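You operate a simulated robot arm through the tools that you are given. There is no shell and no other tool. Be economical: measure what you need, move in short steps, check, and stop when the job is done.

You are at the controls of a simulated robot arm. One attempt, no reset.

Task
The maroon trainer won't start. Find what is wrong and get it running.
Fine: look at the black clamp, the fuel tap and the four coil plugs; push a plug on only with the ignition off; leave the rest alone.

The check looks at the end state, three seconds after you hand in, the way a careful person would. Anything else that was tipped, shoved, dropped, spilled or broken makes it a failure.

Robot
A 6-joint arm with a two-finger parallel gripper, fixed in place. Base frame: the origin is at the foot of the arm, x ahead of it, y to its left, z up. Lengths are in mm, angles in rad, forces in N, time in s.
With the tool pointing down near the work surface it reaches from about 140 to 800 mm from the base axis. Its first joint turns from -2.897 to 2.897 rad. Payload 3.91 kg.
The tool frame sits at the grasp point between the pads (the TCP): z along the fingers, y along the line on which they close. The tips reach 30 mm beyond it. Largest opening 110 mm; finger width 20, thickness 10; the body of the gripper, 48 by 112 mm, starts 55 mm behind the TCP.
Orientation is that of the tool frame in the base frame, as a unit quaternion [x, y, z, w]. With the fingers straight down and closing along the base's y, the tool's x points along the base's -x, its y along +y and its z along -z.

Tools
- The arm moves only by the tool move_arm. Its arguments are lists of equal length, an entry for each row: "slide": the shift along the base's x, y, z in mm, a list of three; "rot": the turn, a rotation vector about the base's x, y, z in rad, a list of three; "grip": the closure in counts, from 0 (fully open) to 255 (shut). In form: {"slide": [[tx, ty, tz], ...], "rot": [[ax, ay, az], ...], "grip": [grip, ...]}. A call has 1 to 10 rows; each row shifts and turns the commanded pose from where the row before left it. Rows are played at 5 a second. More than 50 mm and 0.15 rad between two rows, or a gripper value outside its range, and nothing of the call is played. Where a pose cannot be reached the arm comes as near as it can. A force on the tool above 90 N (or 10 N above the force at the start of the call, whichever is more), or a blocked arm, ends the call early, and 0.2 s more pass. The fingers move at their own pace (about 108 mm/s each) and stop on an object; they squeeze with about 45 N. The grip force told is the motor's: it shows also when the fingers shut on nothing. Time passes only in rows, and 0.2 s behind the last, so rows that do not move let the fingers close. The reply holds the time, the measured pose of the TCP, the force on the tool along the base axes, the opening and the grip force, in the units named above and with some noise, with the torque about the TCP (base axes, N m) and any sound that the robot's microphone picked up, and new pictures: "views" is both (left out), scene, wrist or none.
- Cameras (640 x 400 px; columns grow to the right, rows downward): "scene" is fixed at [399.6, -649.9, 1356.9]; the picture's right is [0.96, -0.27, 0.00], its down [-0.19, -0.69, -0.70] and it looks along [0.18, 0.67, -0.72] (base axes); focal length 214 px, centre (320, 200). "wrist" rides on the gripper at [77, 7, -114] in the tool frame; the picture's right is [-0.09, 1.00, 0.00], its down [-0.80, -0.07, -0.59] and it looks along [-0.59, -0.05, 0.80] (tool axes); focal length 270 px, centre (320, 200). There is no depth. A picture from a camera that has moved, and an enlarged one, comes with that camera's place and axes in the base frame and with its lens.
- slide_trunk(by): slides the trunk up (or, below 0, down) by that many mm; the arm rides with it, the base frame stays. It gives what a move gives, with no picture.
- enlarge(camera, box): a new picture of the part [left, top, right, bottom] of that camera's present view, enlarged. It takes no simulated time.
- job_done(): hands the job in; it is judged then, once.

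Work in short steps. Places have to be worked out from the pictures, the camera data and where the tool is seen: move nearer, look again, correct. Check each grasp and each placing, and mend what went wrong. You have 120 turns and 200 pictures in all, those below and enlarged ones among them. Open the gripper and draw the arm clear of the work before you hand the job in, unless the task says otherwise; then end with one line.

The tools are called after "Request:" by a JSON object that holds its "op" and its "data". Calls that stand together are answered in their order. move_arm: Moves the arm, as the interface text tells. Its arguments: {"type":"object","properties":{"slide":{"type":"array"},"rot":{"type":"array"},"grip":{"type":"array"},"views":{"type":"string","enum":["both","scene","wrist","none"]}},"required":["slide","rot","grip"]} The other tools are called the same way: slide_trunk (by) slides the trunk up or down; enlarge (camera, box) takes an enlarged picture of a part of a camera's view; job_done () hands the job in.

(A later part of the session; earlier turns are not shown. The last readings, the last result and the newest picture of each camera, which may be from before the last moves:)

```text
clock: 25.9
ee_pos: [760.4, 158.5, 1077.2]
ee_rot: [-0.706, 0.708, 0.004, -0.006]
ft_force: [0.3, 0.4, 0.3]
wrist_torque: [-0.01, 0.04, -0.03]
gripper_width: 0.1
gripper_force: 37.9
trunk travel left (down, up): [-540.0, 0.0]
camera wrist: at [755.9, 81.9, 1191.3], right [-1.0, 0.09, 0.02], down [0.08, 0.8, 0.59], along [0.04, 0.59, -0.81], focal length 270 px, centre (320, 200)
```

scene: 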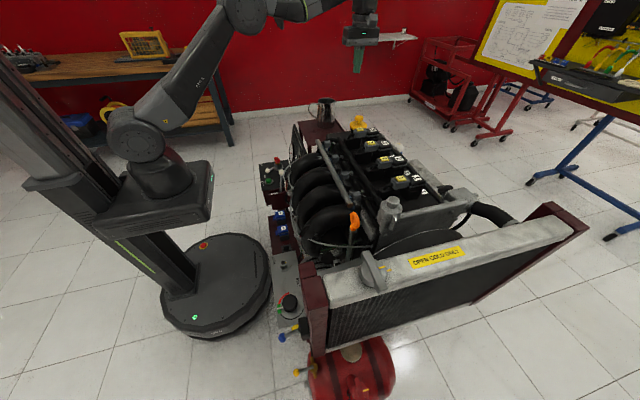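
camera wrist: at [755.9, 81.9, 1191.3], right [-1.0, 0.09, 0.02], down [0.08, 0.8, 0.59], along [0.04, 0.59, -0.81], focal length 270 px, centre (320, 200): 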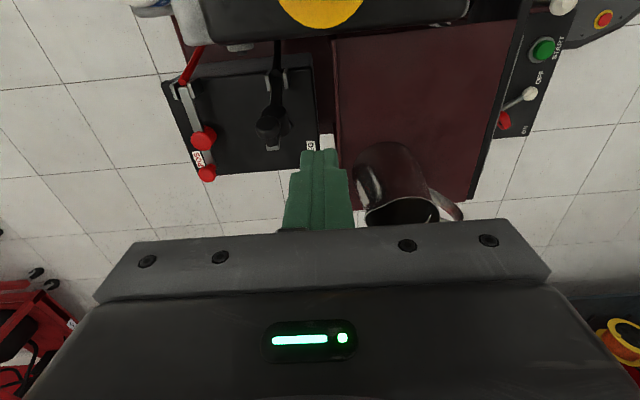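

Request:
{"op": "move_arm", "data": {"slide": [[15, 0, -10], [15, 0, -10], [15, 0, -10], [15, 0, -10]], "rot": [[0, 0, 0], [0, 0, 0], [0, 0, 0], [0, 0, 0]], "grip": [255, 255, 255, 255], "views": "both"}}

Request:
{"op": "enlarge", "data": {"camera": "wrist", "box": [200, 0, 380, 180]}}

```text
clock: 26.9
ee_pos: [820.2, 159.1, 1038.1]
ee_rot: [-0.706, 0.708, 0.005, -0.008]
ft_force: [-0.2, -0.2, 0.7]
wrist_torque: [0.0, 0.02, 0.01]
gripper_width: 0.0
gripper_force: 37.2
trunk travel left (down, up): [-540.0, 0.0]
camera wrist: at [816.2, 81.9, 1151.4], right [-1.0, 0.09, 0.02], down [0.08, 0.8, 0.59], along [0.04, 0.59, -0.81], focal length 270 px, centre (320, 200)
```

scene: 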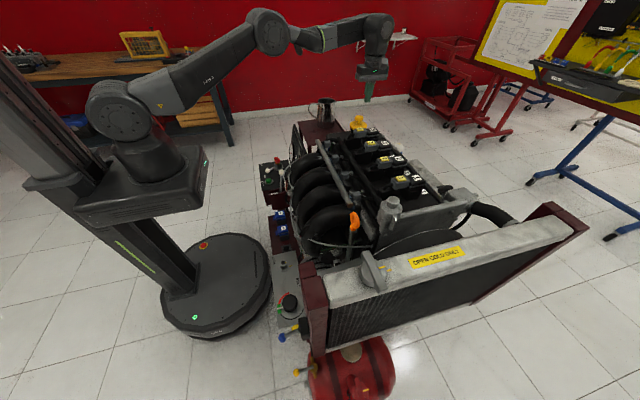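
wrist: 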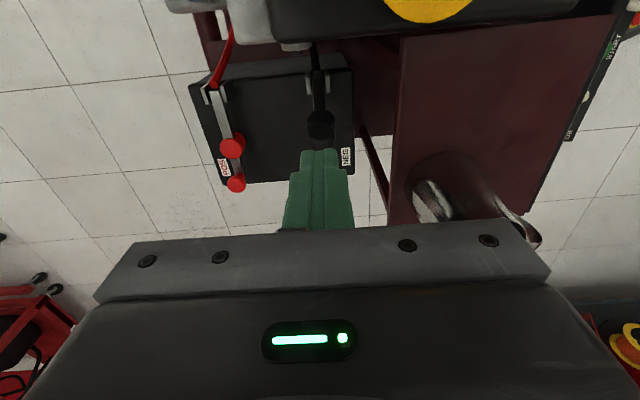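

```text
2.22 times, centred on (290, 90) of wrist
camera zoom: at [816.2, 81.9, 1151.4], right [-1.0, 0.09, 0.02], down [0.08, 0.8, 0.59], along [0.04, 0.59, -0.81], focal length 601 px, centre (387, 444)
```

zoom: 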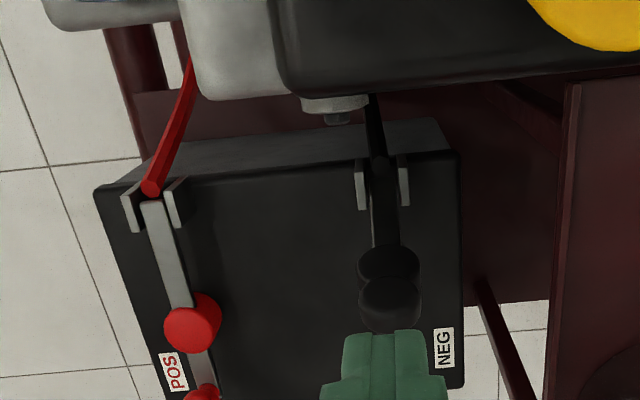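

Reach is fine and the finger is aligned with the knob in x. I descend at y≈159 to put the tip at z≈893, just on the -y side of the knob face.

Request:
{"op": "move_arm", "data": {"slide": [[0, -4, -38], [0, 0, -38], [0, 0, -38]], "rot": [[0, 0, 0], [0, 0, 0], [0, 0, 0]], "grip": [255, 255, 255], "views": "wrist"}}

Request:
{"op": "enlarge", "data": {"camera": "wrist", "box": [230, 60, 410, 200]}}

```text
clock: 27.7
ee_pos: [819.9, 156.7, 922.8]
ee_rot: [-0.706, 0.708, 0.006, -0.007]
ft_force: [-0.8, 0.2, -0.9]
wrist_torque: [0.03, -0.01, -0.03]
gripper_width: 0.0
gripper_force: 37.4
trunk travel left (down, up): [-540.0, 0.0]
camera wrist: at [816.0, 78.2, 1038.1], right [-1.0, 0.09, 0.02], down [0.08, 0.8, 0.59], along [0.04, 0.59, -0.81], focal length 270 px, centre (320, 200)
```

wrist: 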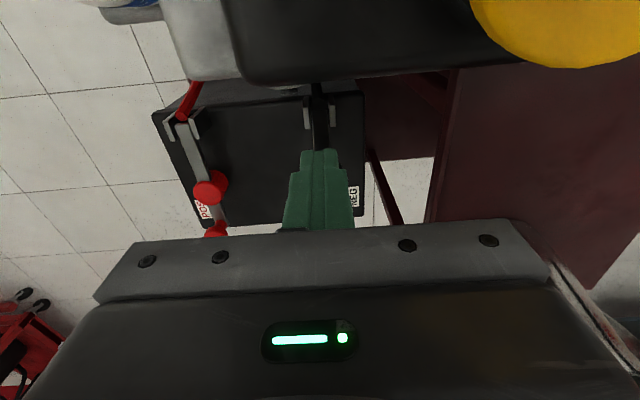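

```text
2.86 times, centred on (320, 130) of wrist
camera zoom: at [816.0, 78.2, 1038.1], right [-1.0, 0.09, 0.02], down [0.08, 0.8, 0.59], along [0.04, 0.59, -0.81], focal length 772 px, centre (320, 400)
```

zoom: 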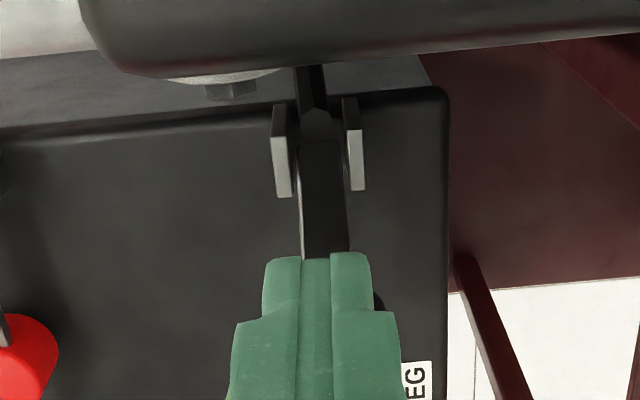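

The finger is in place behind the knob with free bar visible. I push +y and over along the arc in small steps.

Request:
{"op": "move_arm", "data": {"slide": [[0, 12, 0], [0, 12, 0], [0, 12, -3], [0, 12, -4], [0, 12, -5], [0, 12, -6], [0, 11, -7], [0, 10, -7]], "rot": [[0, 0, 0], [0, 0, 0], [0, 0, 0], [0, 0, 0], [0, 0, 0], [0, 0, 0], [0, 0, 0], [0, 0, 0]], "grip": [255, 255, 255, 255, 255, 255, 255, 255], "views": "wrist"}}

Request:
{"op": "enlarge", "data": {"camera": "wrist", "box": [230, 60, 410, 200]}}

```text
clock: 29.5
ee_pos: [808.7, 243.7, 890.7]
ee_rot: [-0.707, 0.708, 0.004, -0.007]
ft_force: [-0.1, -0.5, 0.1]
wrist_torque: [0.0, 0.0, -0.02]
gripper_width: 0.1
gripper_force: 37.5
out of reach, approached as far as the arm can: row 6, 7, 8
trunk travel left (down, up): [-540.0, 0.0]
camera wrist: at [803.2, 166.9, 1005.5], right [-1.0, 0.09, 0.01], down [0.08, 0.8, 0.59], along [0.04, 0.59, -0.81], focal length 270 px, centre (320, 200)
```

wrist: 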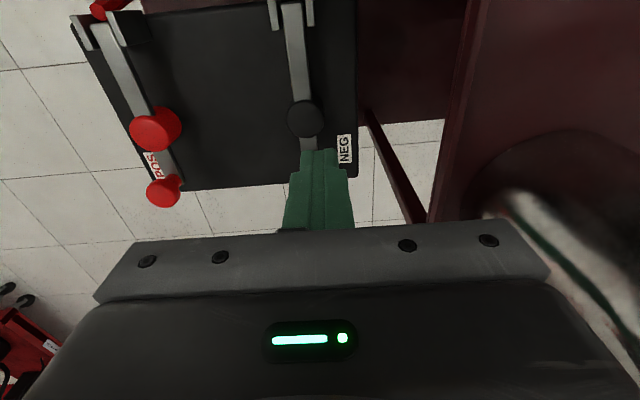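

```text
2.86 times, centred on (320, 130) of wrist
camera zoom: at [803.2, 166.9, 1005.5], right [-1.0, 0.09, 0.01], down [0.08, 0.8, 0.59], along [0.04, 0.59, -0.81], focal length 772 px, centre (320, 400)
```

zoom: 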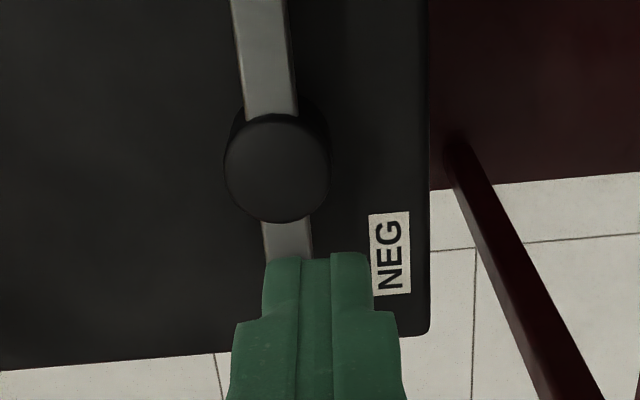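

The bar swung over and now appears flat on its post. I back off up and -y, then look at it.

Request:
{"op": "move_arm", "data": {"slide": [[0, -10, 35], [0, -25, 35], [0, -30, 30]], "rot": [[0, 0, 0], [0, 0, 0], [0, 0, 0]], "grip": [255, 255, 255], "views": "wrist"}}

Request:
{"op": "enlarge", "data": {"camera": "wrist", "box": [170, 20, 370, 170]}}

```text
clock: 30.3
ee_pos: [808.5, 179.6, 992.6]
ee_rot: [-0.707, 0.707, 0.004, -0.007]
ft_force: [-0.7, 0.3, 0.2]
wrist_torque: [0.01, 0.01, -0.02]
gripper_width: 0.0
gripper_force: 37.9
trunk travel left (down, up): [-540.0, 0.0]
camera wrist: at [804.0, 101.4, 1106.2], right [-1.0, 0.09, 0.02], down [0.08, 0.8, 0.59], along [0.04, 0.59, -0.81], focal length 270 px, centre (320, 200)
```

wrist: 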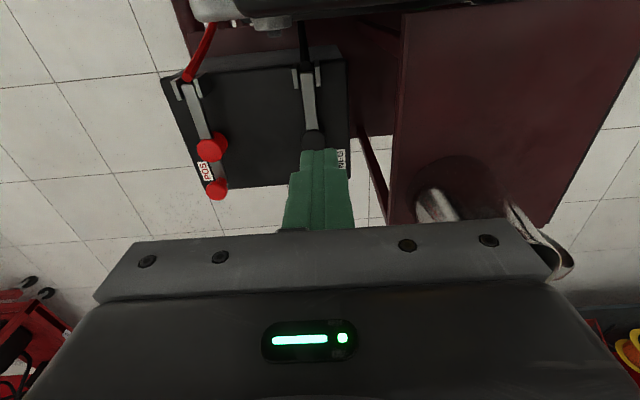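

```text
2.67 times, centred on (270, 95) of wrist
camera zoom: at [804.0, 101.4, 1106.2], right [-1.0, 0.09, 0.02], down [0.08, 0.8, 0.59], along [0.04, 0.59, -0.81], focal length 721 px, centre (453, 480)
```

zoom: 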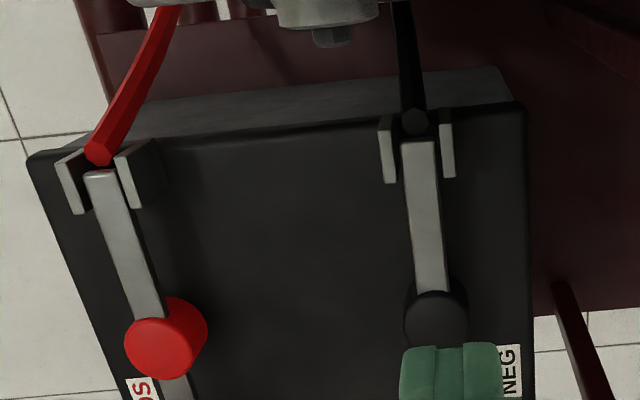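

It lies flat like the POS one. I press gently down on the cap to make sure it is seated.

Request:
{"op": "move_arm", "data": {"slide": [[3, 10, -45], [2, 15, -45], [2, 18, -42], [0, 14, -22], [0, 0, -8], [0, 0, -8], [0, 0, -8], [0, 0, -6], [0, 0, -6]], "rot": [[0, 0, 0], [0, 0, 0], [0, 0, 0], [0, 0, 0], [0, 0, 0], [0, 0, 0], [0, 0, 0], [0, 0, 0], [0, 0, 0]], "grip": [255, 255, 255, 255, 255, 255, 255, 255, 255], "views": "wrist"}}

```text
clock: 32.3
ee_pos: [804.1, 233.1, 807.9]
ee_rot: [-0.706, 0.708, 0.003, -0.003]
ft_force: [-0.7, -0.5, -0.1]
wrist_torque: [0.0, 0.01, 0.03]
gripper_width: 0.1
gripper_force: 38.0
out of reach, approached as far as the arm can: row 4, 7
trunk travel left (down, up): [-540.0, 0.0]
camera wrist: at [798.8, 155.4, 920.9], right [-1.0, 0.09, 0.01], down [0.08, 0.8, 0.59], along [0.05, 0.59, -0.8], focal length 270 px, centre (320, 200)
```

wrist: 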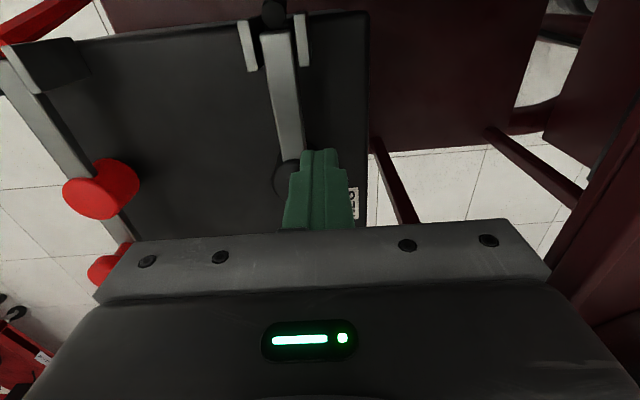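

The finger stopped short beside the cap (reach limit r≈837). I lift, lean the hand slightly outward (0.12 rad) to gain reach, and go over the cap.

Request:
{"op": "move_arm", "data": {"slide": [[0, 0, 25], [4, 2, 0], [4, 2, 0], [4, 2, 0], [0, 0, 0]], "rot": [[0, 0, 0], [0.0, -0.05, 0], [0.0, -0.05, 0], [0, -0.05, 0], [0, 0, 0]], "grip": [255, 255, 255, 255, 255], "views": "wrist"}}

```text
clock: 33.5
ee_pos: [816.5, 239.2, 828.5]
ee_rot: [-0.705, 0.706, -0.049, 0.046]
ft_force: [-0.8, -0.7, -0.3]
wrist_torque: [0.03, -0.03, -0.01]
gripper_width: 0.1
gripper_force: 36.7
trunk travel left (down, up): [-540.0, 0.0]
camera wrist: at [795.5, 161.7, 940.6], right [-0.99, 0.09, -0.13], down [-0.01, 0.8, 0.6], along [0.16, 0.59, -0.79], focal length 270 px, centre (320, 200)
```

wrist: 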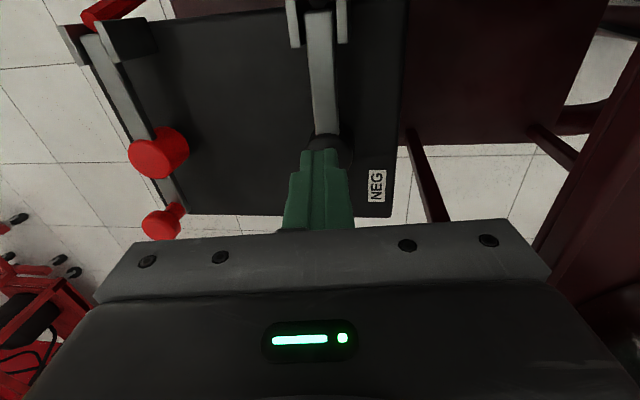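

Now over the cap; I step down gently until contact.

Request:
{"op": "move_arm", "data": {"slide": [[0, 0, -8], [0, 0, -8], [0, 0, -6], [0, 0, -5], [0, 0, -5], [0, 0, -4]], "rot": [[0, 0, 0], [0, 0, 0], [0, 0, 0], [0, 0, 0], [0, 0, 0], [0, 0, 0]], "grip": [255, 255, 255, 255, 255, 255], "views": "wrist"}}

```text
clock: 34.9
ee_pos: [822.1, 241.3, 811.4]
ee_rot: [-0.703, 0.706, -0.053, 0.059]
ft_force: [-0.1, -0.1, -0.1]
wrist_torque: [0.04, 0.0, 0.01]
gripper_width: 0.2
gripper_force: 37.5
trunk travel left (down, up): [-540.0, 0.0]
camera wrist: at [796.9, 162.5, 922.5], right [-0.98, 0.09, -0.16], down [-0.02, 0.8, 0.6], along [0.18, 0.6, -0.78], focal length 270 px, centre (320, 200)
```

wrist: 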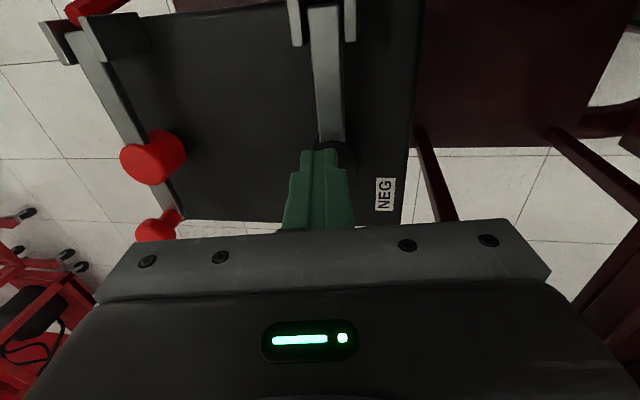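

No contact force yet; continuing down a little more.

Request:
{"op": "move_arm", "data": {"slide": [[-2, 0, -4], [0, 0, -4], [0, 0, -4]], "rot": [[0, 0, 0], [0, 0, 0], [0, 0, 0]], "grip": [255, 255, 255], "views": "wrist"}}

Request:
{"op": "enlarge", "data": {"camera": "wrist", "box": [250, 0, 430, 240]}}

Request:
{"op": "enlarge", "data": {"camera": "scene", "box": [220, 0, 460, 150]}}

```text
clock: 35.9
ee_pos: [829.0, 244.0, 813.5]
ee_rot: [-0.703, 0.705, -0.059, 0.072]
ft_force: [0.2, 0.7, -0.5]
wrist_torque: [0.0, -0.01, 0.03]
gripper_width: 0.0
gripper_force: 38.0
trunk travel left (down, up): [-540.0, 0.0]
stopped in row 3: the arm was blocked; the commanded pose is now the measured one
camera wrist: at [801.4, 164.3, 922.8], right [-0.98, 0.09, -0.18], down [-0.04, 0.79, 0.61], along [0.2, 0.61, -0.77], focal length 270 px, centre (320, 200)
```

wrist: 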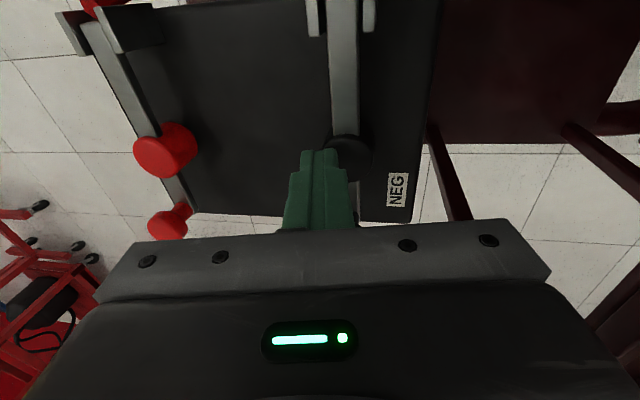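

```text
1.67 times, centred on (340, 120) of wrist
camera zoom: at [801.4, 164.3, 922.8], right [-0.98, 0.09, -0.18], down [-0.04, 0.79, 0.61], along [0.2, 0.61, -0.77], focal length 450 px, centre (287, 333)
```

zoom: 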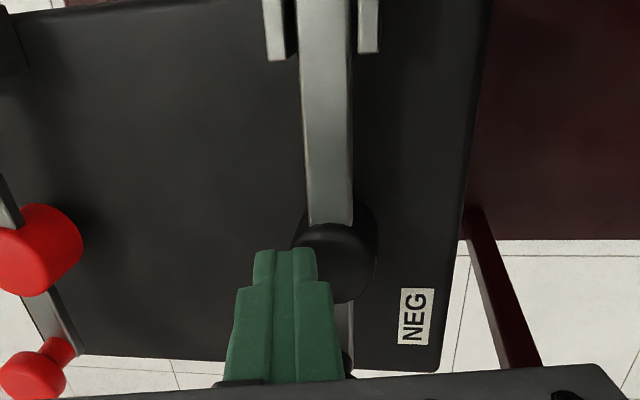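

```text
2.67 times, centred on (340, 75) of scene
camera zoom: at [399.6, -649.9, 1356.9], right [0.96, -0.27, 0.0], down [-0.19, -0.69, -0.7], along [0.18, 0.67, -0.72], focal length 572 px, centre (267, 533)
```

zoom: 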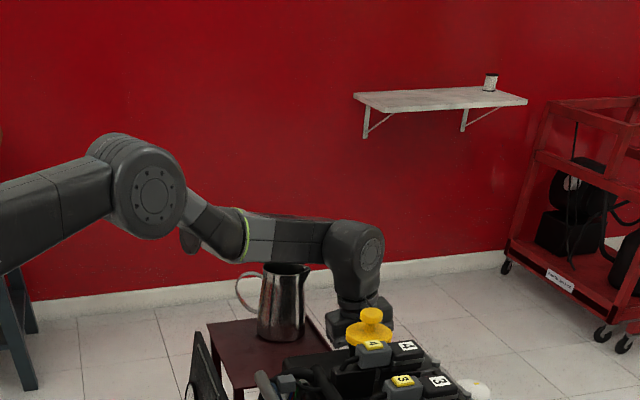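

The arm was blocked with no tool force — possibly a link limit or the forearm near the jug. I retreat straight up and check the jug.

Request:
{"op": "move_arm", "data": {"slide": [[-2, 0, 20], [-2, -4, 35], [-4, -10, 40], [-4, -10, 40]], "rot": [[0, 0, 0], [0, 0, 0], [0, 0, 0], [0, 0, 0]], "grip": [255, 255, 255, 255], "views": "wrist"}}

Request:
{"op": "enlarge", "data": {"camera": "scene", "box": [280, 85, 400, 165]}}

```text
clock: 36.9
ee_pos: [815.2, 220.0, 941.0]
ee_rot: [-0.703, 0.706, -0.055, 0.064]
ft_force: [0.6, 0.1, -0.5]
wrist_torque: [0.0, -0.02, 0.03]
gripper_width: 0.2
gripper_force: 37.0
trunk travel left (down, up): [-540.0, 0.0]
camera wrist: at [789.9, 140.3, 1050.1], right [-0.98, 0.09, -0.17], down [-0.03, 0.79, 0.61], along [0.19, 0.6, -0.78], focal length 270 px, centre (320, 200)
```

wrist: 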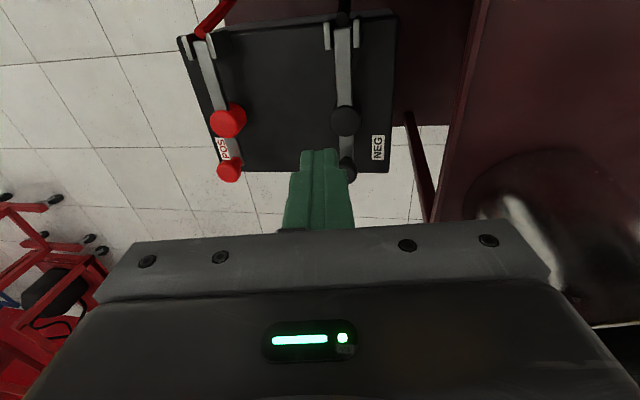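

```text
5.00 times, centred on (340, 125) of scene
camera zoom: at [399.6, -649.9, 1356.9], right [0.96, -0.27, 0.0], down [-0.19, -0.69, -0.7], along [0.18, 0.67, -0.72], focal length 1072 px, centre (220, 575)
```

zoom: 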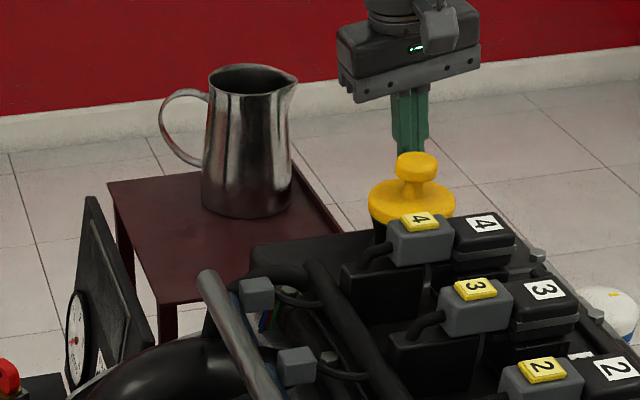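

Jug is upright (moved at most 1–3 mm). I keep well away from it. I check the clamp's seating by zoom.

Request:
{"op": "enlarge", "data": {"camera": "wrist", "box": [170, 10, 410, 190]}}

```text
2.22 times, centred on (290, 100) of wrist
camera zoom: at [789.9, 140.3, 1050.1], right [-0.98, 0.09, -0.17], down [-0.03, 0.79, 0.61], along [0.19, 0.6, -0.78], focal length 601 px, centre (387, 422)
```

zoom: 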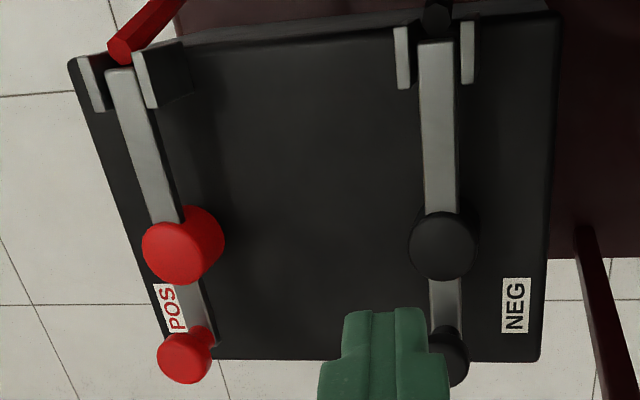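

Clamp lies flat exactly like POS (cap y≈246, knob y≈307). Next the tap: axis ≈ (406,-550,464), lever horizontal pointing -x, knob ≈ (347,-550,461). I lift off and travel back toward the robot side, un-yawing on the way.

Request:
{"op": "move_arm", "data": {"slide": [[-8, -12, 45], [-8, -12, 45], [-8, -12, 45], [-15, -12, 30], [-40, -25, 0], [-40, -28, 0], [-40, -28, 0]], "rot": [[0, 0.05, 0], [0, 0.05, 0], [0, 0.07, 0], [0, 0, 0], [0, 0, 0], [0, 0, 0], [0, 0, 0]], "grip": [255, 255, 255, 255, 255, 255, 255], "views": "none"}}

Request:
{"op": "move_arm", "data": {"slide": [[-40, -30, 0], [-40, -30, 0], [-40, -30, 0], [-40, -30, 0], [-40, -30, 0], [-40, -30, 0], [-40, -30, 0], [-30, -40, 0], [-30, -40, 0], [-20, -40, 0]], "rot": [[0, 0, -0.145], [0, 0, -0.145], [0, 0, -0.145], [0, 0, -0.145], [0, 0, -0.145], [0, 0, -0.145], [0, 0, -0.145], [0, 0, -0.145], [0, 0, -0.145], [0, 0, -0.145]], "grip": [255, 255, 255, 255, 255, 255, 255, 255, 255, 255], "views": "scene"}}

```text
clock: 38.5
ee_pos: [655.9, 90.5, 1106.7]
ee_rot: [-0.705, 0.709, 0.003, 0.005]
ft_force: [-0.4, -0.8, 0.0]
wrist_torque: [-0.01, -0.04, 0.0]
gripper_width: 0.0
gripper_force: 38.4
trunk travel left (down, up): [-540.0, 0.0]
```

```text
clock: 40.7
ee_pos: [295.8, -240.4, 1104.7]
ee_rot: [-0.057, 0.998, 0.0, 0.006]
ft_force: [-0.6, 0.7, -0.3]
wrist_torque: [0.0, 0.03, -0.01]
gripper_width: 0.0
gripper_force: 38.1
trunk travel left (down, up): [-540.0, 0.0]
```

scene: 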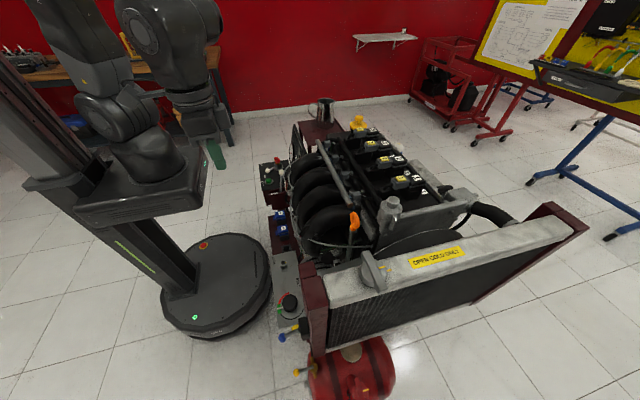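

Now to (240,-525) with the hand tilted 45° outward (fingers toward +x and down).

Request:
{"op": "move_arm", "data": {"slide": [[0, -40, 0], [-8, -35, 0], [-8, -35, 0], [-8, -35, 0], [-8, -35, 0], [-8, -35, 0], [-8, -35, 0], [-8, -35, 0]], "rot": [[0, 0, -0.114], [0, -0.112, 0], [0, -0.112, 0], [0, -0.112, 0], [0, -0.112, 0], [0, -0.112, 0], [0, -0.112, 0], [0, -0.112, 0]], "grip": [255, 255, 255, 255, 255, 255, 255, 255], "views": "none"}}

Request:
{"op": "slide_trunk", "data": {"by": -450}}

Request:
{"op": "move_arm", "data": {"slide": [[0, 0, 0]], "rot": [[0, 0, 0]], "grip": [255]}}

```text
clock: 42.5
ee_pos: [241.4, -524.7, 1105.7]
ee_rot: [-0.001, 0.921, 0.0, 0.389]
ft_force: [-0.4, 0.3, 0.2]
wrist_torque: [0.01, -0.03, 0.0]
gripper_width: 0.1
gripper_force: 37.6
trunk travel left (down, up): [-540.0, 0.0]
```

```text
refused: -450 is not a number from -400 to 400
```

```text
clock: 42.9
ee_pos: [241.9, -524.3, 1105.3]
ee_rot: [-0.001, 0.922, -0.001, 0.388]
ft_force: [1.0, 0.1, -0.8]
wrist_torque: [-0.01, -0.02, 0.04]
gripper_width: 0.0
gripper_force: 37.6
trunk travel left (down, up): [-540.0, 0.0]
camera wrist: at [105.5, -518.0, 1129.9], right [0.06, 1.0, 0.06], down [0.13, -0.07, 0.99], along [0.99, -0.05, -0.14], focal length 270 px, centre (320, 200)
```

scene: 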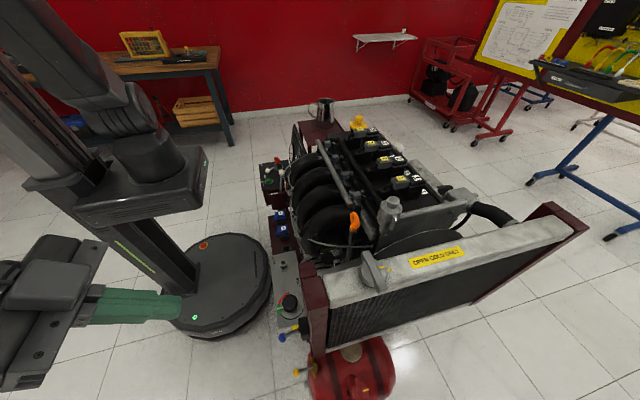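
wrist: 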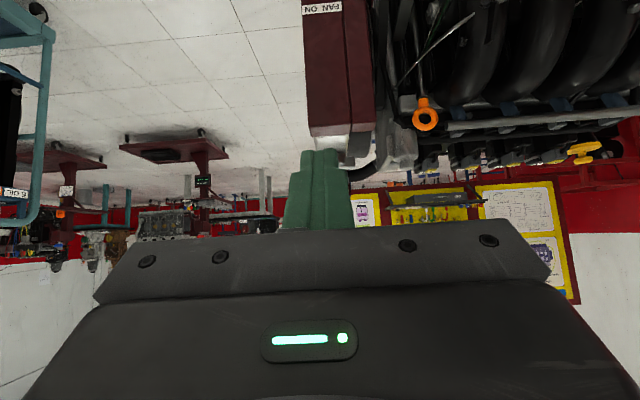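

Tilt is right (the blue lever box reads "FAN ON" – leave it). I lower the trunk 400 mm.

Request:
{"op": "slide_trunk", "data": {"by": -400}}

Request:
{"op": "move_arm", "data": {"slide": [[0, 0, -30]], "rot": [[0, 0, 0]], "grip": [255]}}

Request:
{"op": "enlarge", "data": {"camera": "wrist", "box": [200, 0, 440, 160]}}

```text
clock: 46.7
ee_pos: [241.4, -523.4, 705.4]
ee_rot: [-0.001, 0.922, -0.002, 0.387]
ft_force: [-0.6, -0.5, -1.1]
wrist_torque: [-0.01, 0.05, -0.02]
gripper_width: 0.0
gripper_force: 38.0
trunk travel left (down, up): [-140.0, 400.0]
```

```text
clock: 47.1
ee_pos: [241.0, -523.7, 677.0]
ee_rot: [-0.001, 0.922, 0.0, 0.388]
ft_force: [0.3, -0.9, -0.5]
wrist_torque: [-0.03, 0.02, 0.01]
gripper_width: 0.1
gripper_force: 38.0
trunk travel left (down, up): [-140.0, 400.0]
camera wrist: at [105.6, -517.8, 700.6], right [0.06, 1.0, 0.06], down [0.13, -0.07, 0.99], along [0.99, -0.05, -0.14], focal length 270 px, centre (320, 200)
```

scene: 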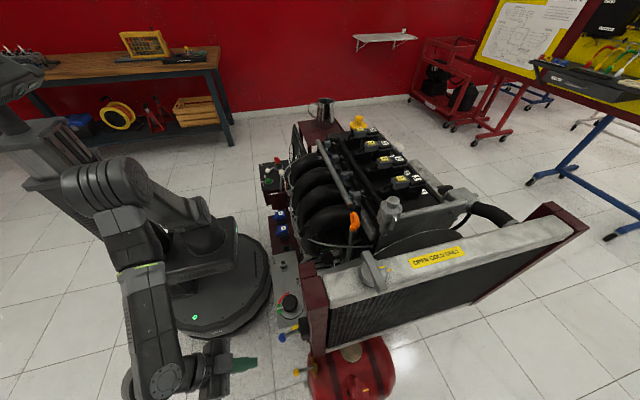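
wrist: 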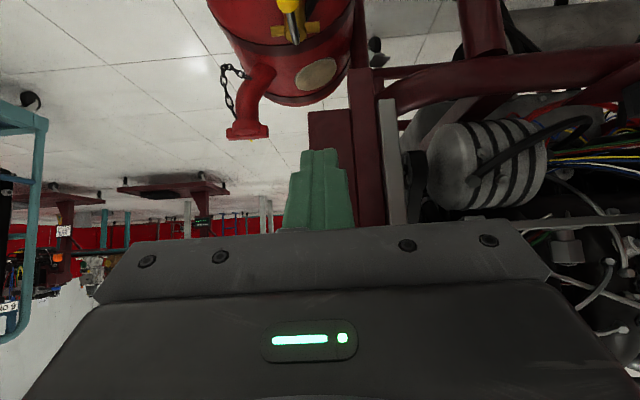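

```text
2.50 times, centred on (320, 80) of wrist
camera zoom: at [105.6, -517.8, 700.6], right [0.06, 1.0, 0.06], down [0.13, -0.07, 0.99], along [0.99, -0.05, -0.14], focal length 676 px, centre (320, 500)
```

zoom: 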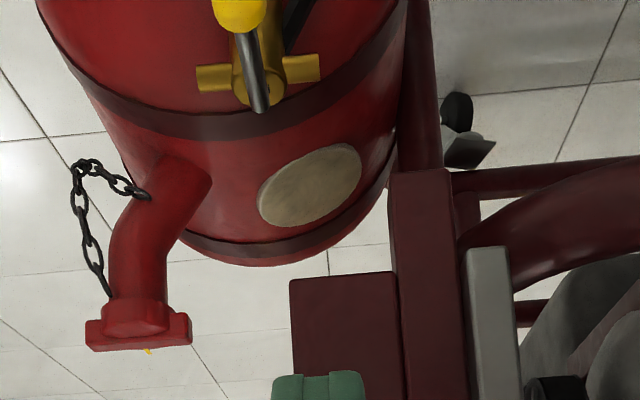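

View confirms knob at (347,-550,465). I bring the closed finger alongside its +y side.

Request:
{"op": "move_arm", "data": {"slide": [[14, 0, -45], [14, 0, -45], [20, 0, -45], [20, 0, -40], [24, 0, -29]], "rot": [[0, 0, 0], [0, 0, 0], [0, 0, 0], [0, 0, 0], [0, 0, 0]], "grip": [255, 255, 255, 255, 255]}}

Request:
{"op": "enlarge", "data": {"camera": "wrist", "box": [200, 60, 440, 220]}}

Request:
{"op": "enlarge", "data": {"camera": "scene", "box": [250, 310, 370, 400]}}

```text
clock: 48.3
ee_pos: [333.6, -523.1, 473.0]
ee_rot: [-0.002, 0.922, 0.0, 0.388]
ft_force: [-0.6, -0.4, -0.7]
wrist_torque: [-0.01, 0.02, -0.01]
gripper_width: 0.0
gripper_force: 37.6
trunk travel left (down, up): [-140.0, 400.0]
camera wrist: at [197.4, -517.1, 496.5], right [0.06, 1.0, 0.06], down [0.13, -0.07, 0.99], along [0.99, -0.05, -0.14], focal length 270 px, centre (320, 200)
```

scene: 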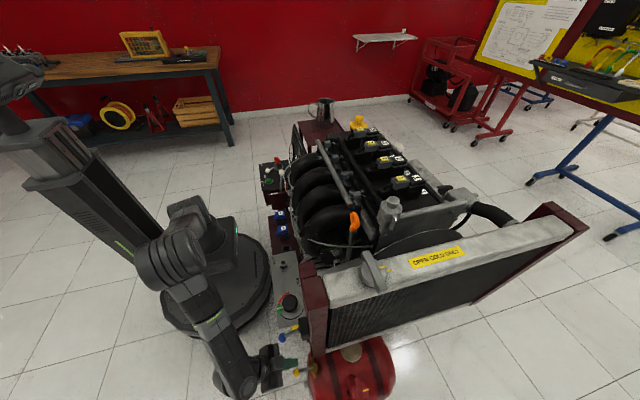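
wrist: 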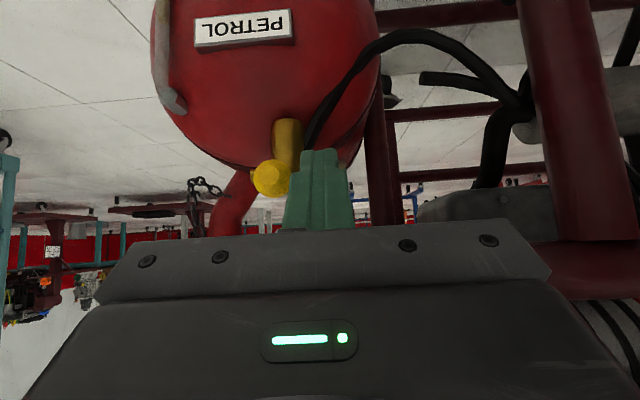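

```text
2.50 times, centred on (320, 140) of wrist
camera zoom: at [197.4, -517.1, 496.5], right [0.06, 1.0, 0.06], down [0.13, -0.07, 0.99], along [0.99, -0.05, -0.14], focal length 676 px, centre (320, 350)
```

zoom: 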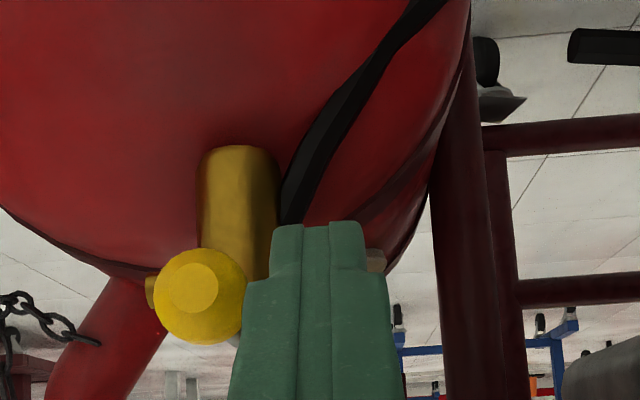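

```text
4.44 times, centred on (310, 355) of scene
camera zoom: at [399.6, -649.9, 1356.9], right [0.96, -0.27, 0.0], down [-0.19, -0.69, -0.7], along [0.18, 0.67, -0.72], focal length 953 px, centre (364, -489)
```

zoom: 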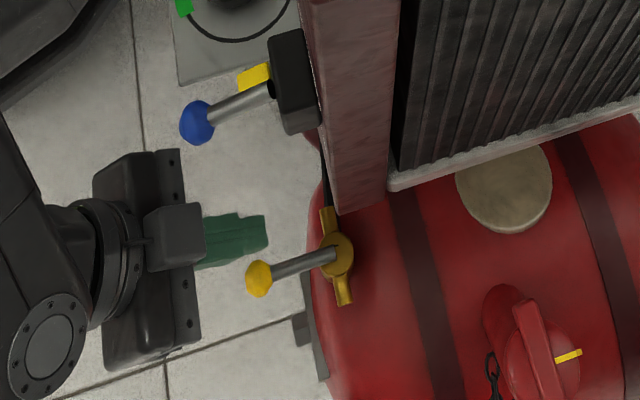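

Finger is beside the knob. I push it toward -y a little, as a test of direction.

Request:
{"op": "move_arm", "data": {"slide": [[0, -9, 0], [0, -9, 0], [1, -8, 0]], "rot": [[0, 0, 0], [0, 0, 0], [0, 0, 0]], "grip": [255, 255, 255], "views": "none"}}

Request:
{"op": "enlarge", "data": {"camera": "scene", "box": [250, 310, 370, 400]}}

```text
clock: 49.1
ee_pos: [336.3, -549.5, 471.8]
ee_rot: [-0.002, 0.922, 0.0, 0.388]
ft_force: [0.7, 0.7, 0.0]
wrist_torque: [0.0, 0.0, -0.01]
gripper_width: 0.1
gripper_force: 37.7
trunk travel left (down, up): [-140.0, 400.0]
```

```text
4.44 times, centred on (310, 355) of scene
camera zoom: at [399.6, -649.9, 1356.9], right [0.96, -0.27, 0.0], down [-0.19, -0.69, -0.7], along [0.18, 0.67, -0.72], focal length 953 px, centre (364, -489)
```

zoom: 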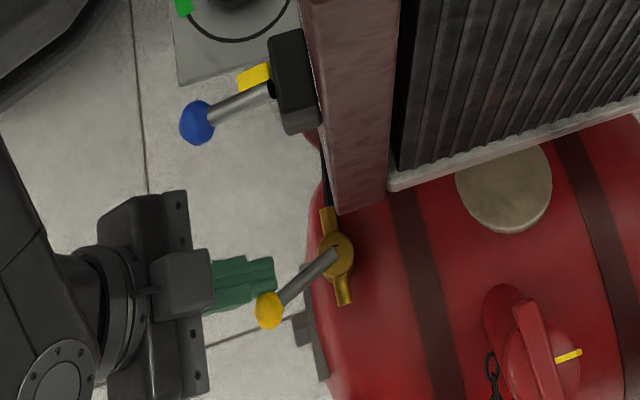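

The lever turns freely this way (~25°). I carry on along the arc to bring it in line with the pipe.

Request:
{"op": "move_arm", "data": {"slide": [[1, -13, 0], [4, -13, 0], [6, -12, 0], [10, -11, 0], [9, -7, 0], [6, -4, 0]], "rot": [[0, 0, 0], [0, 0, 0], [0, 0, 0], [0, 0, 0], [0, 0, 0], [0, 0, 0]], "grip": [255, 255, 255, 255, 255, 255], "views": "none"}}

Request:
{"op": "enlarge", "data": {"camera": "scene", "box": [250, 310, 370, 400]}}

```text
clock: 50.5
ee_pos: [367.7, -611.8, 470.6]
ee_rot: [0.0, 0.922, -0.001, 0.387]
ft_force: [-13.1, -3.3, -4.8]
wrist_torque: [0.03, 0.35, 0.0]
gripper_width: 0.0
gripper_force: 37.7
trunk travel left (down, up): [-140.0, 400.0]
```

```text
4.44 times, centred on (310, 355) of scene
camera zoom: at [399.6, -649.9, 1356.9], right [0.96, -0.27, 0.0], down [-0.19, -0.69, -0.7], along [0.18, 0.67, -0.72], focal length 953 px, centre (364, -489)
```

zoom: 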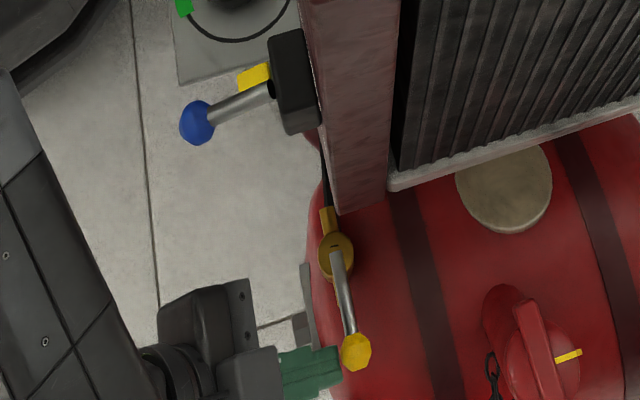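

Tap is in line with the pipe and against its stop (13 N). I back off, and go up out of there.

Request:
{"op": "move_arm", "data": {"slide": [[-30, 0, 5], [-40, 5, 20], [-40, 5, 25], [-15, 20, 45], [0, 20, 45]], "rot": [[0, 0, 0], [0, 0, 0], [0, 0, 0], [0, 0, 0], [0, 0, 0]], "grip": [255, 255, 255, 255, 255], "views": "none"}}

Request:
{"op": "enlarge", "data": {"camera": "scene", "box": [250, 310, 370, 400]}}

Request:
{"op": "slide_trunk", "data": {"by": 300}}

```text
refused: row 4 steps farther than a row can; nothing moved
```

```text
4.44 times, centred on (310, 355) of scene
camera zoom: at [399.6, -649.9, 1356.9], right [0.96, -0.27, 0.0], down [-0.19, -0.69, -0.7], along [0.18, 0.67, -0.72], focal length 953 px, centre (364, -489)
```

zoom: 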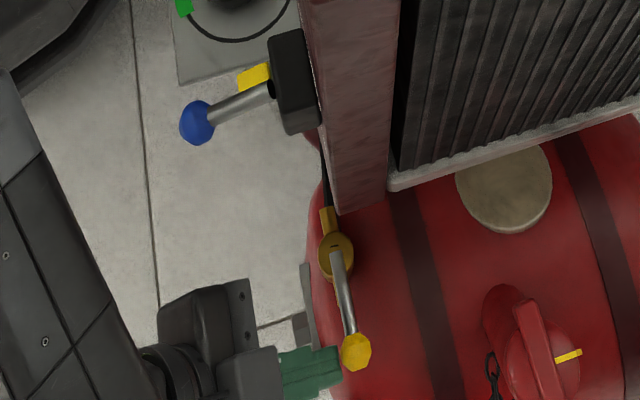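

```text
clock: 53.5
ee_pos: [370.8, -609.2, 771.7]
ee_rot: [-0.001, 0.922, -0.001, 0.387]
ft_force: [-0.3, -1.1, 0.4]
wrist_torque: [-0.01, 0.03, -0.03]
gripper_width: 0.1
gripper_force: 37.7
trunk travel left (down, up): [-440.0, 100.0]
```

My retreat row was refused, yet the trunk rose 300 mm from there; I check that nothing was touched.

Request:
{"op": "move_arm", "data": {"slide": [[-20, -15, 0]], "rot": [[0, 0, 0]], "grip": [255], "views": "scene"}}

Request:
{"op": "enlarge", "data": {"camera": "scene", "box": [250, 290, 390, 400]}}

```text
clock: 53.9
ee_pos: [351.6, -624.7, 772.0]
ee_rot: [-0.001, 0.922, -0.001, 0.388]
ft_force: [-0.7, 0.3, -0.1]
wrist_torque: [-0.01, 0.02, 0.0]
gripper_width: 0.0
gripper_force: 37.6
trunk travel left (down, up): [-440.0, 100.0]
```

scene: 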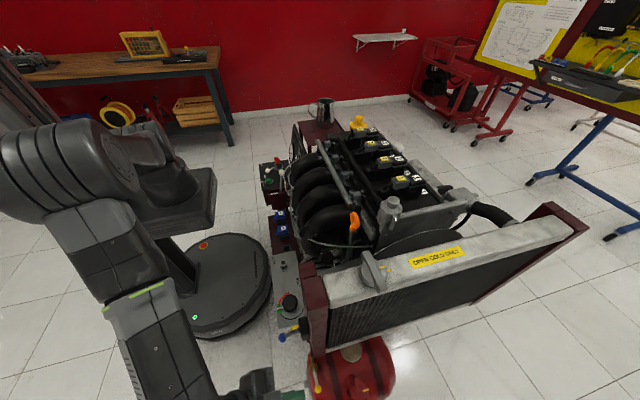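

```text
3.64 times, centred on (320, 345) of scene
camera zoom: at [399.6, -649.9, 1356.9], right [0.96, -0.27, 0.0], down [-0.19, -0.69, -0.7], along [0.18, 0.67, -0.72], focal length 780 px, centre (320, -327)
```

zoom: 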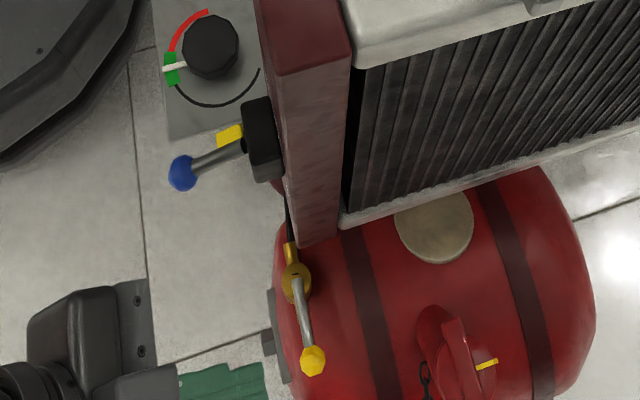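

All fine: tap open, nothing else disturbed. I withdraw toward the robot, rise, un-tilt, and head for the ignition panel at +y.

Request:
{"op": "move_arm", "data": {"slide": [[-35, 10, 15], [-35, 10, 20], [-30, 10, 25], [0, 25, 40], [0, 25, 40], [0, 30, 35], [0, 45, 0], [0, 45, 0], [0, 45, 0], [0, 45, 0]], "rot": [[0, 0, 0], [0, 0, 0], [0, 0, 0], [0, 0, 0], [0, 0, 0], [0, 0, 0], [0, 0.1, 0], [0, 0.1, 0], [0, 0.1, 0], [0, 0.1, 0]], "grip": [255, 255, 255, 255, 255, 255, 255, 255, 255, 255], "views": "none"}}

Request:
{"op": "move_arm", "data": {"slide": [[2, 45, 0], [2, 45, 0], [2, 45, 0], [2, 45, 0], [2, 45, 0], [2, 45, 0], [2, 45, 0], [2, 45, 0], [2, 45, 0]], "rot": [[0, 0.1, 0], [0, 0.1, 0], [0, 0.1, 0], [0, 0.088, 0], [0, 0, 0], [0, 0, 0], [0, 0, 0], [0, 0, 0], [0, 0, 0]], "grip": [255, 255, 255, 255, 255, 255, 255, 255, 255], "views": "wrist"}}

```text
clock: 56.1
ee_pos: [250.2, -332.1, 945.7]
ee_rot: [-0.001, 0.981, -0.001, 0.196]
ft_force: [-0.9, 0.1, 0.2]
wrist_torque: [0.01, 0.02, -0.01]
gripper_width: 0.0
gripper_force: 37.8
trunk travel left (down, up): [-440.0, 100.0]
```

```text
clock: 58.1
ee_pos: [268.8, 71.0, 944.1]
ee_rot: [0.0, 1.0, -0.001, 0.004]
ft_force: [-1.0, 0.2, -0.6]
wrist_torque: [0.04, -0.02, 0.0]
gripper_width: 0.0
gripper_force: 37.4
trunk travel left (down, up): [-440.0, 100.0]
camera wrist: at [190.7, 76.9, 1059.8], right [0.09, 1.0, 0.0], down [0.8, -0.07, 0.6], along [0.6, -0.05, -0.8], focal length 270 px, centre (320, 200)
```

wrist: 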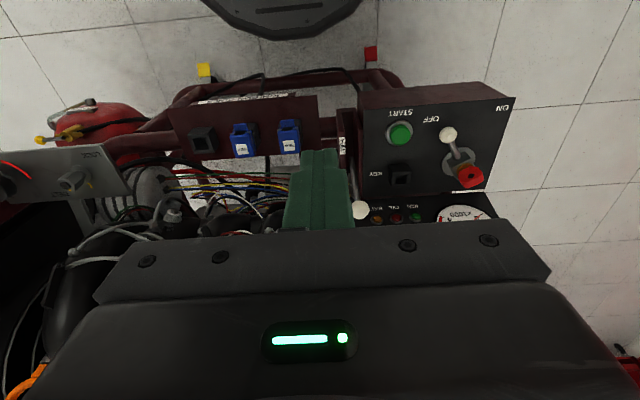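

Request:
{"op": "enlarge", "data": {"camera": "wrist", "box": [345, 80, 525, 230]}}

Request:
{"op": "enlarge", "data": {"camera": "scene", "box": [256, 150, 304, 190]}}

```text
2.67 times, centred on (435, 155) of wrist
camera zoom: at [190.7, 76.9, 1059.8], right [0.09, 1.0, 0.0], down [0.8, -0.07, 0.6], along [0.6, -0.05, -0.8], focal length 721 px, centre (13, 320)
```

zoom: 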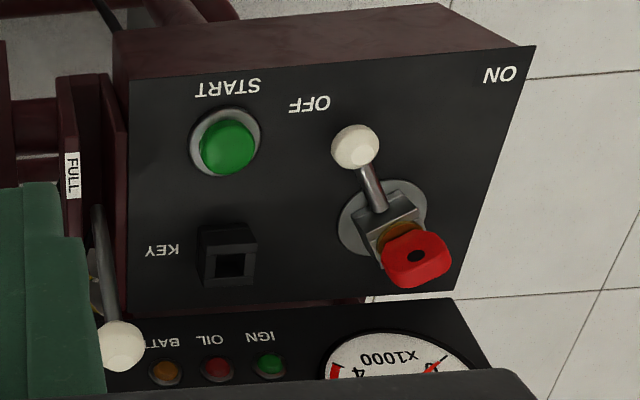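

```text
10.00 times, centred on (280, 170) of scene
camera zoom: at [399.6, -649.9, 1356.9], right [0.96, -0.27, 0.0], down [-0.19, -0.69, -0.7], along [0.18, 0.67, -0.72], focal length 2145 px, centre (720, 500)
```

zoom: 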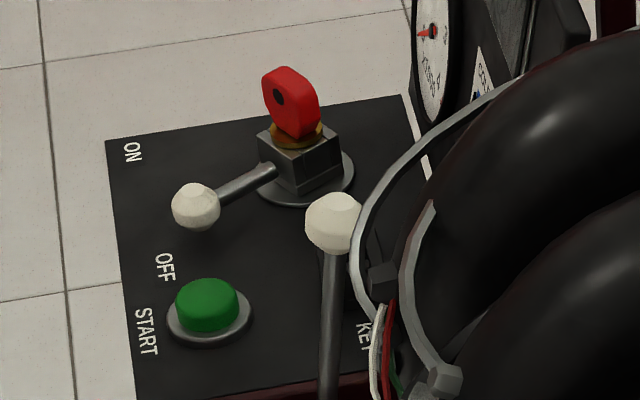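

IGN lever: pivot ≈ (425,283), knob ≈ (370,252,680) pointing at OFF; ON lies about 70° toward +y (ON label ≈ (347,338)). START ≈ (366,184,672). I go above the gap between knob and START button.

Request:
{"op": "move_arm", "data": {"slide": [[20, 30, -20], [20, 30, -20], [20, 30, -20], [20, 30, -20], [20, 31, -20], [0, 0, -30], [0, 0, -30]], "rot": [[0, 0, 0], [0, 0, 0], [0, 0, 0], [0, 0, 0], [0, 0, 0], [0, 0, 0], [0, 0, 0]], "grip": [255, 255, 255, 255, 255, 255, 255], "views": "wrist"}}

Request:
{"op": "enlarge", "data": {"camera": "wrist", "box": [200, 60, 440, 230]}}

Request:
{"op": "enlarge", "data": {"camera": "scene", "box": [240, 120, 320, 190]}}

```text
clock: 59.7
ee_pos: [368.9, 223.2, 784.1]
ee_rot: [-0.001, 1.0, 0.0, 0.004]
ft_force: [0.6, 0.2, -0.2]
wrist_torque: [-0.01, 0.02, 0.02]
gripper_width: 0.0
gripper_force: 38.3
trunk travel left (down, up): [-440.0, 100.0]
camera wrist: at [291.0, 228.3, 899.2], right [0.09, 1.0, 0.0], down [0.8, -0.07, 0.6], along [0.6, -0.05, -0.8], focal length 270 px, centre (320, 200)
```

wrist: 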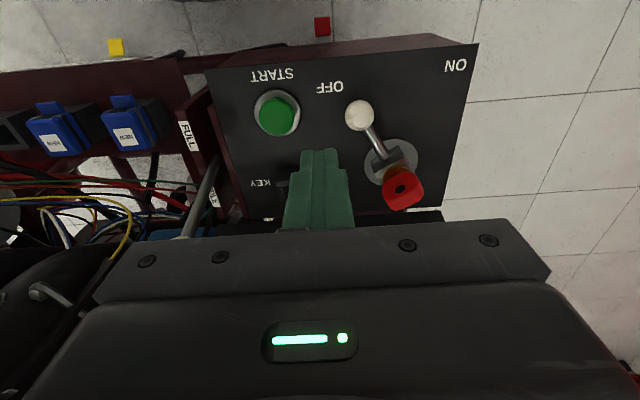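

```text
2.35 times, centred on (320, 145) of wrist
camera zoom: at [291.0, 228.3, 899.2], right [0.09, 1.0, 0.0], down [0.8, -0.07, 0.6], along [0.6, -0.05, -0.8], focal length 636 px, centre (320, 329)
```

zoom: 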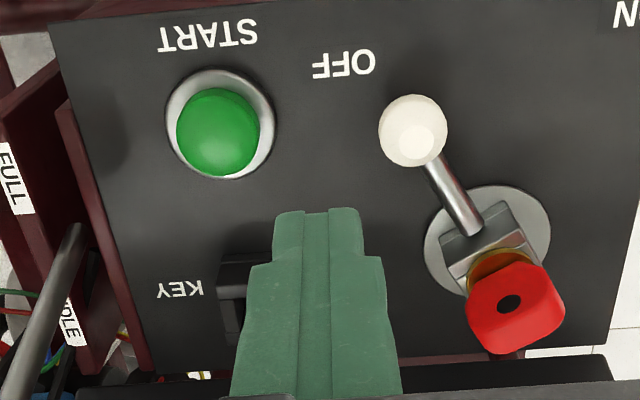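

```text
5.71 times, centred on (280, 155) of scene
camera zoom: at [399.6, -649.9, 1356.9], right [0.96, -0.27, 0.0], down [-0.19, -0.69, -0.7], along [0.18, 0.67, -0.72], focal length 1226 px, centre (549, 457)
```

zoom: 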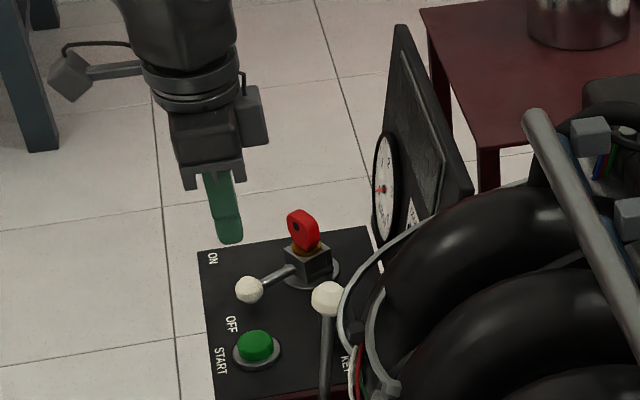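

I descend beside the knob and push it toward +y.

Request:
{"op": "move_arm", "data": {"slide": [[0, 0, -40], [0, 0, -38], [0, 8, 0], [0, 10, 0], [-2, 10, 0], [-2, 10, 0]], "rot": [[0, 0, 0], [0, 0, 0], [0, 0, 0], [0, 0, 0], [0, 0, 0], [0, 0, 0]], "grip": [255, 255, 255, 255, 255, 255], "views": "wrist"}}

Request:
{"op": "enlarge", "data": {"camera": "scene", "box": [240, 120, 320, 190]}}

```text
clock: 61.1
ee_pos: [365.0, 260.3, 709.0]
ee_rot: [-0.001, 1.0, 0.0, 0.004]
ft_force: [0.3, 0.1, 0.3]
wrist_torque: [-0.03, 0.05, -0.01]
gripper_width: 0.1
gripper_force: 37.8
trunk travel left (down, up): [-440.0, 100.0]
camera wrist: at [287.0, 266.1, 821.9], right [0.09, 1.0, 0.0], down [0.8, -0.07, 0.6], along [0.6, -0.05, -0.8], focal length 270 px, centre (320, 200)
```

wrist: 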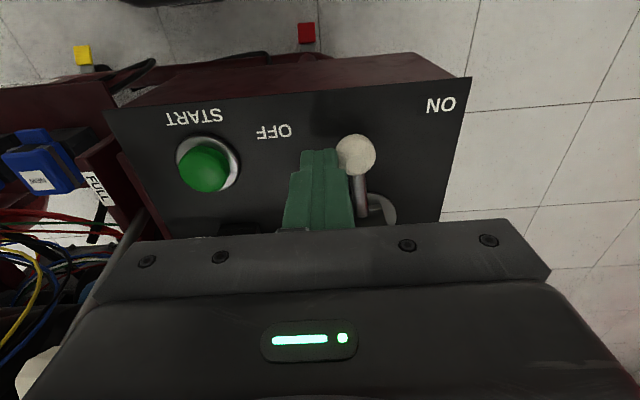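

```text
5.71 times, centred on (280, 155) of scene
camera zoom: at [399.6, -649.9, 1356.9], right [0.96, -0.27, 0.0], down [-0.19, -0.69, -0.7], along [0.18, 0.67, -0.72], focal length 1226 px, centre (549, 457)
```

zoom: 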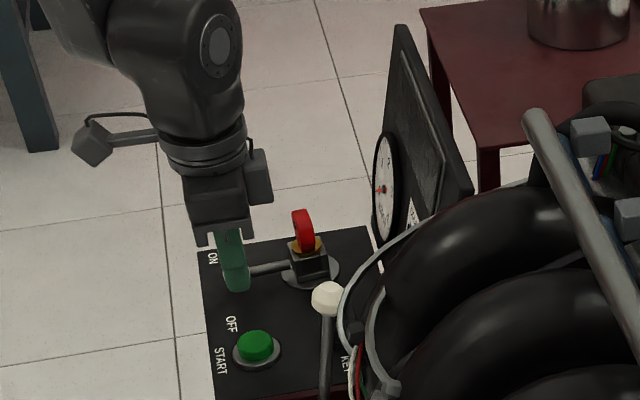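

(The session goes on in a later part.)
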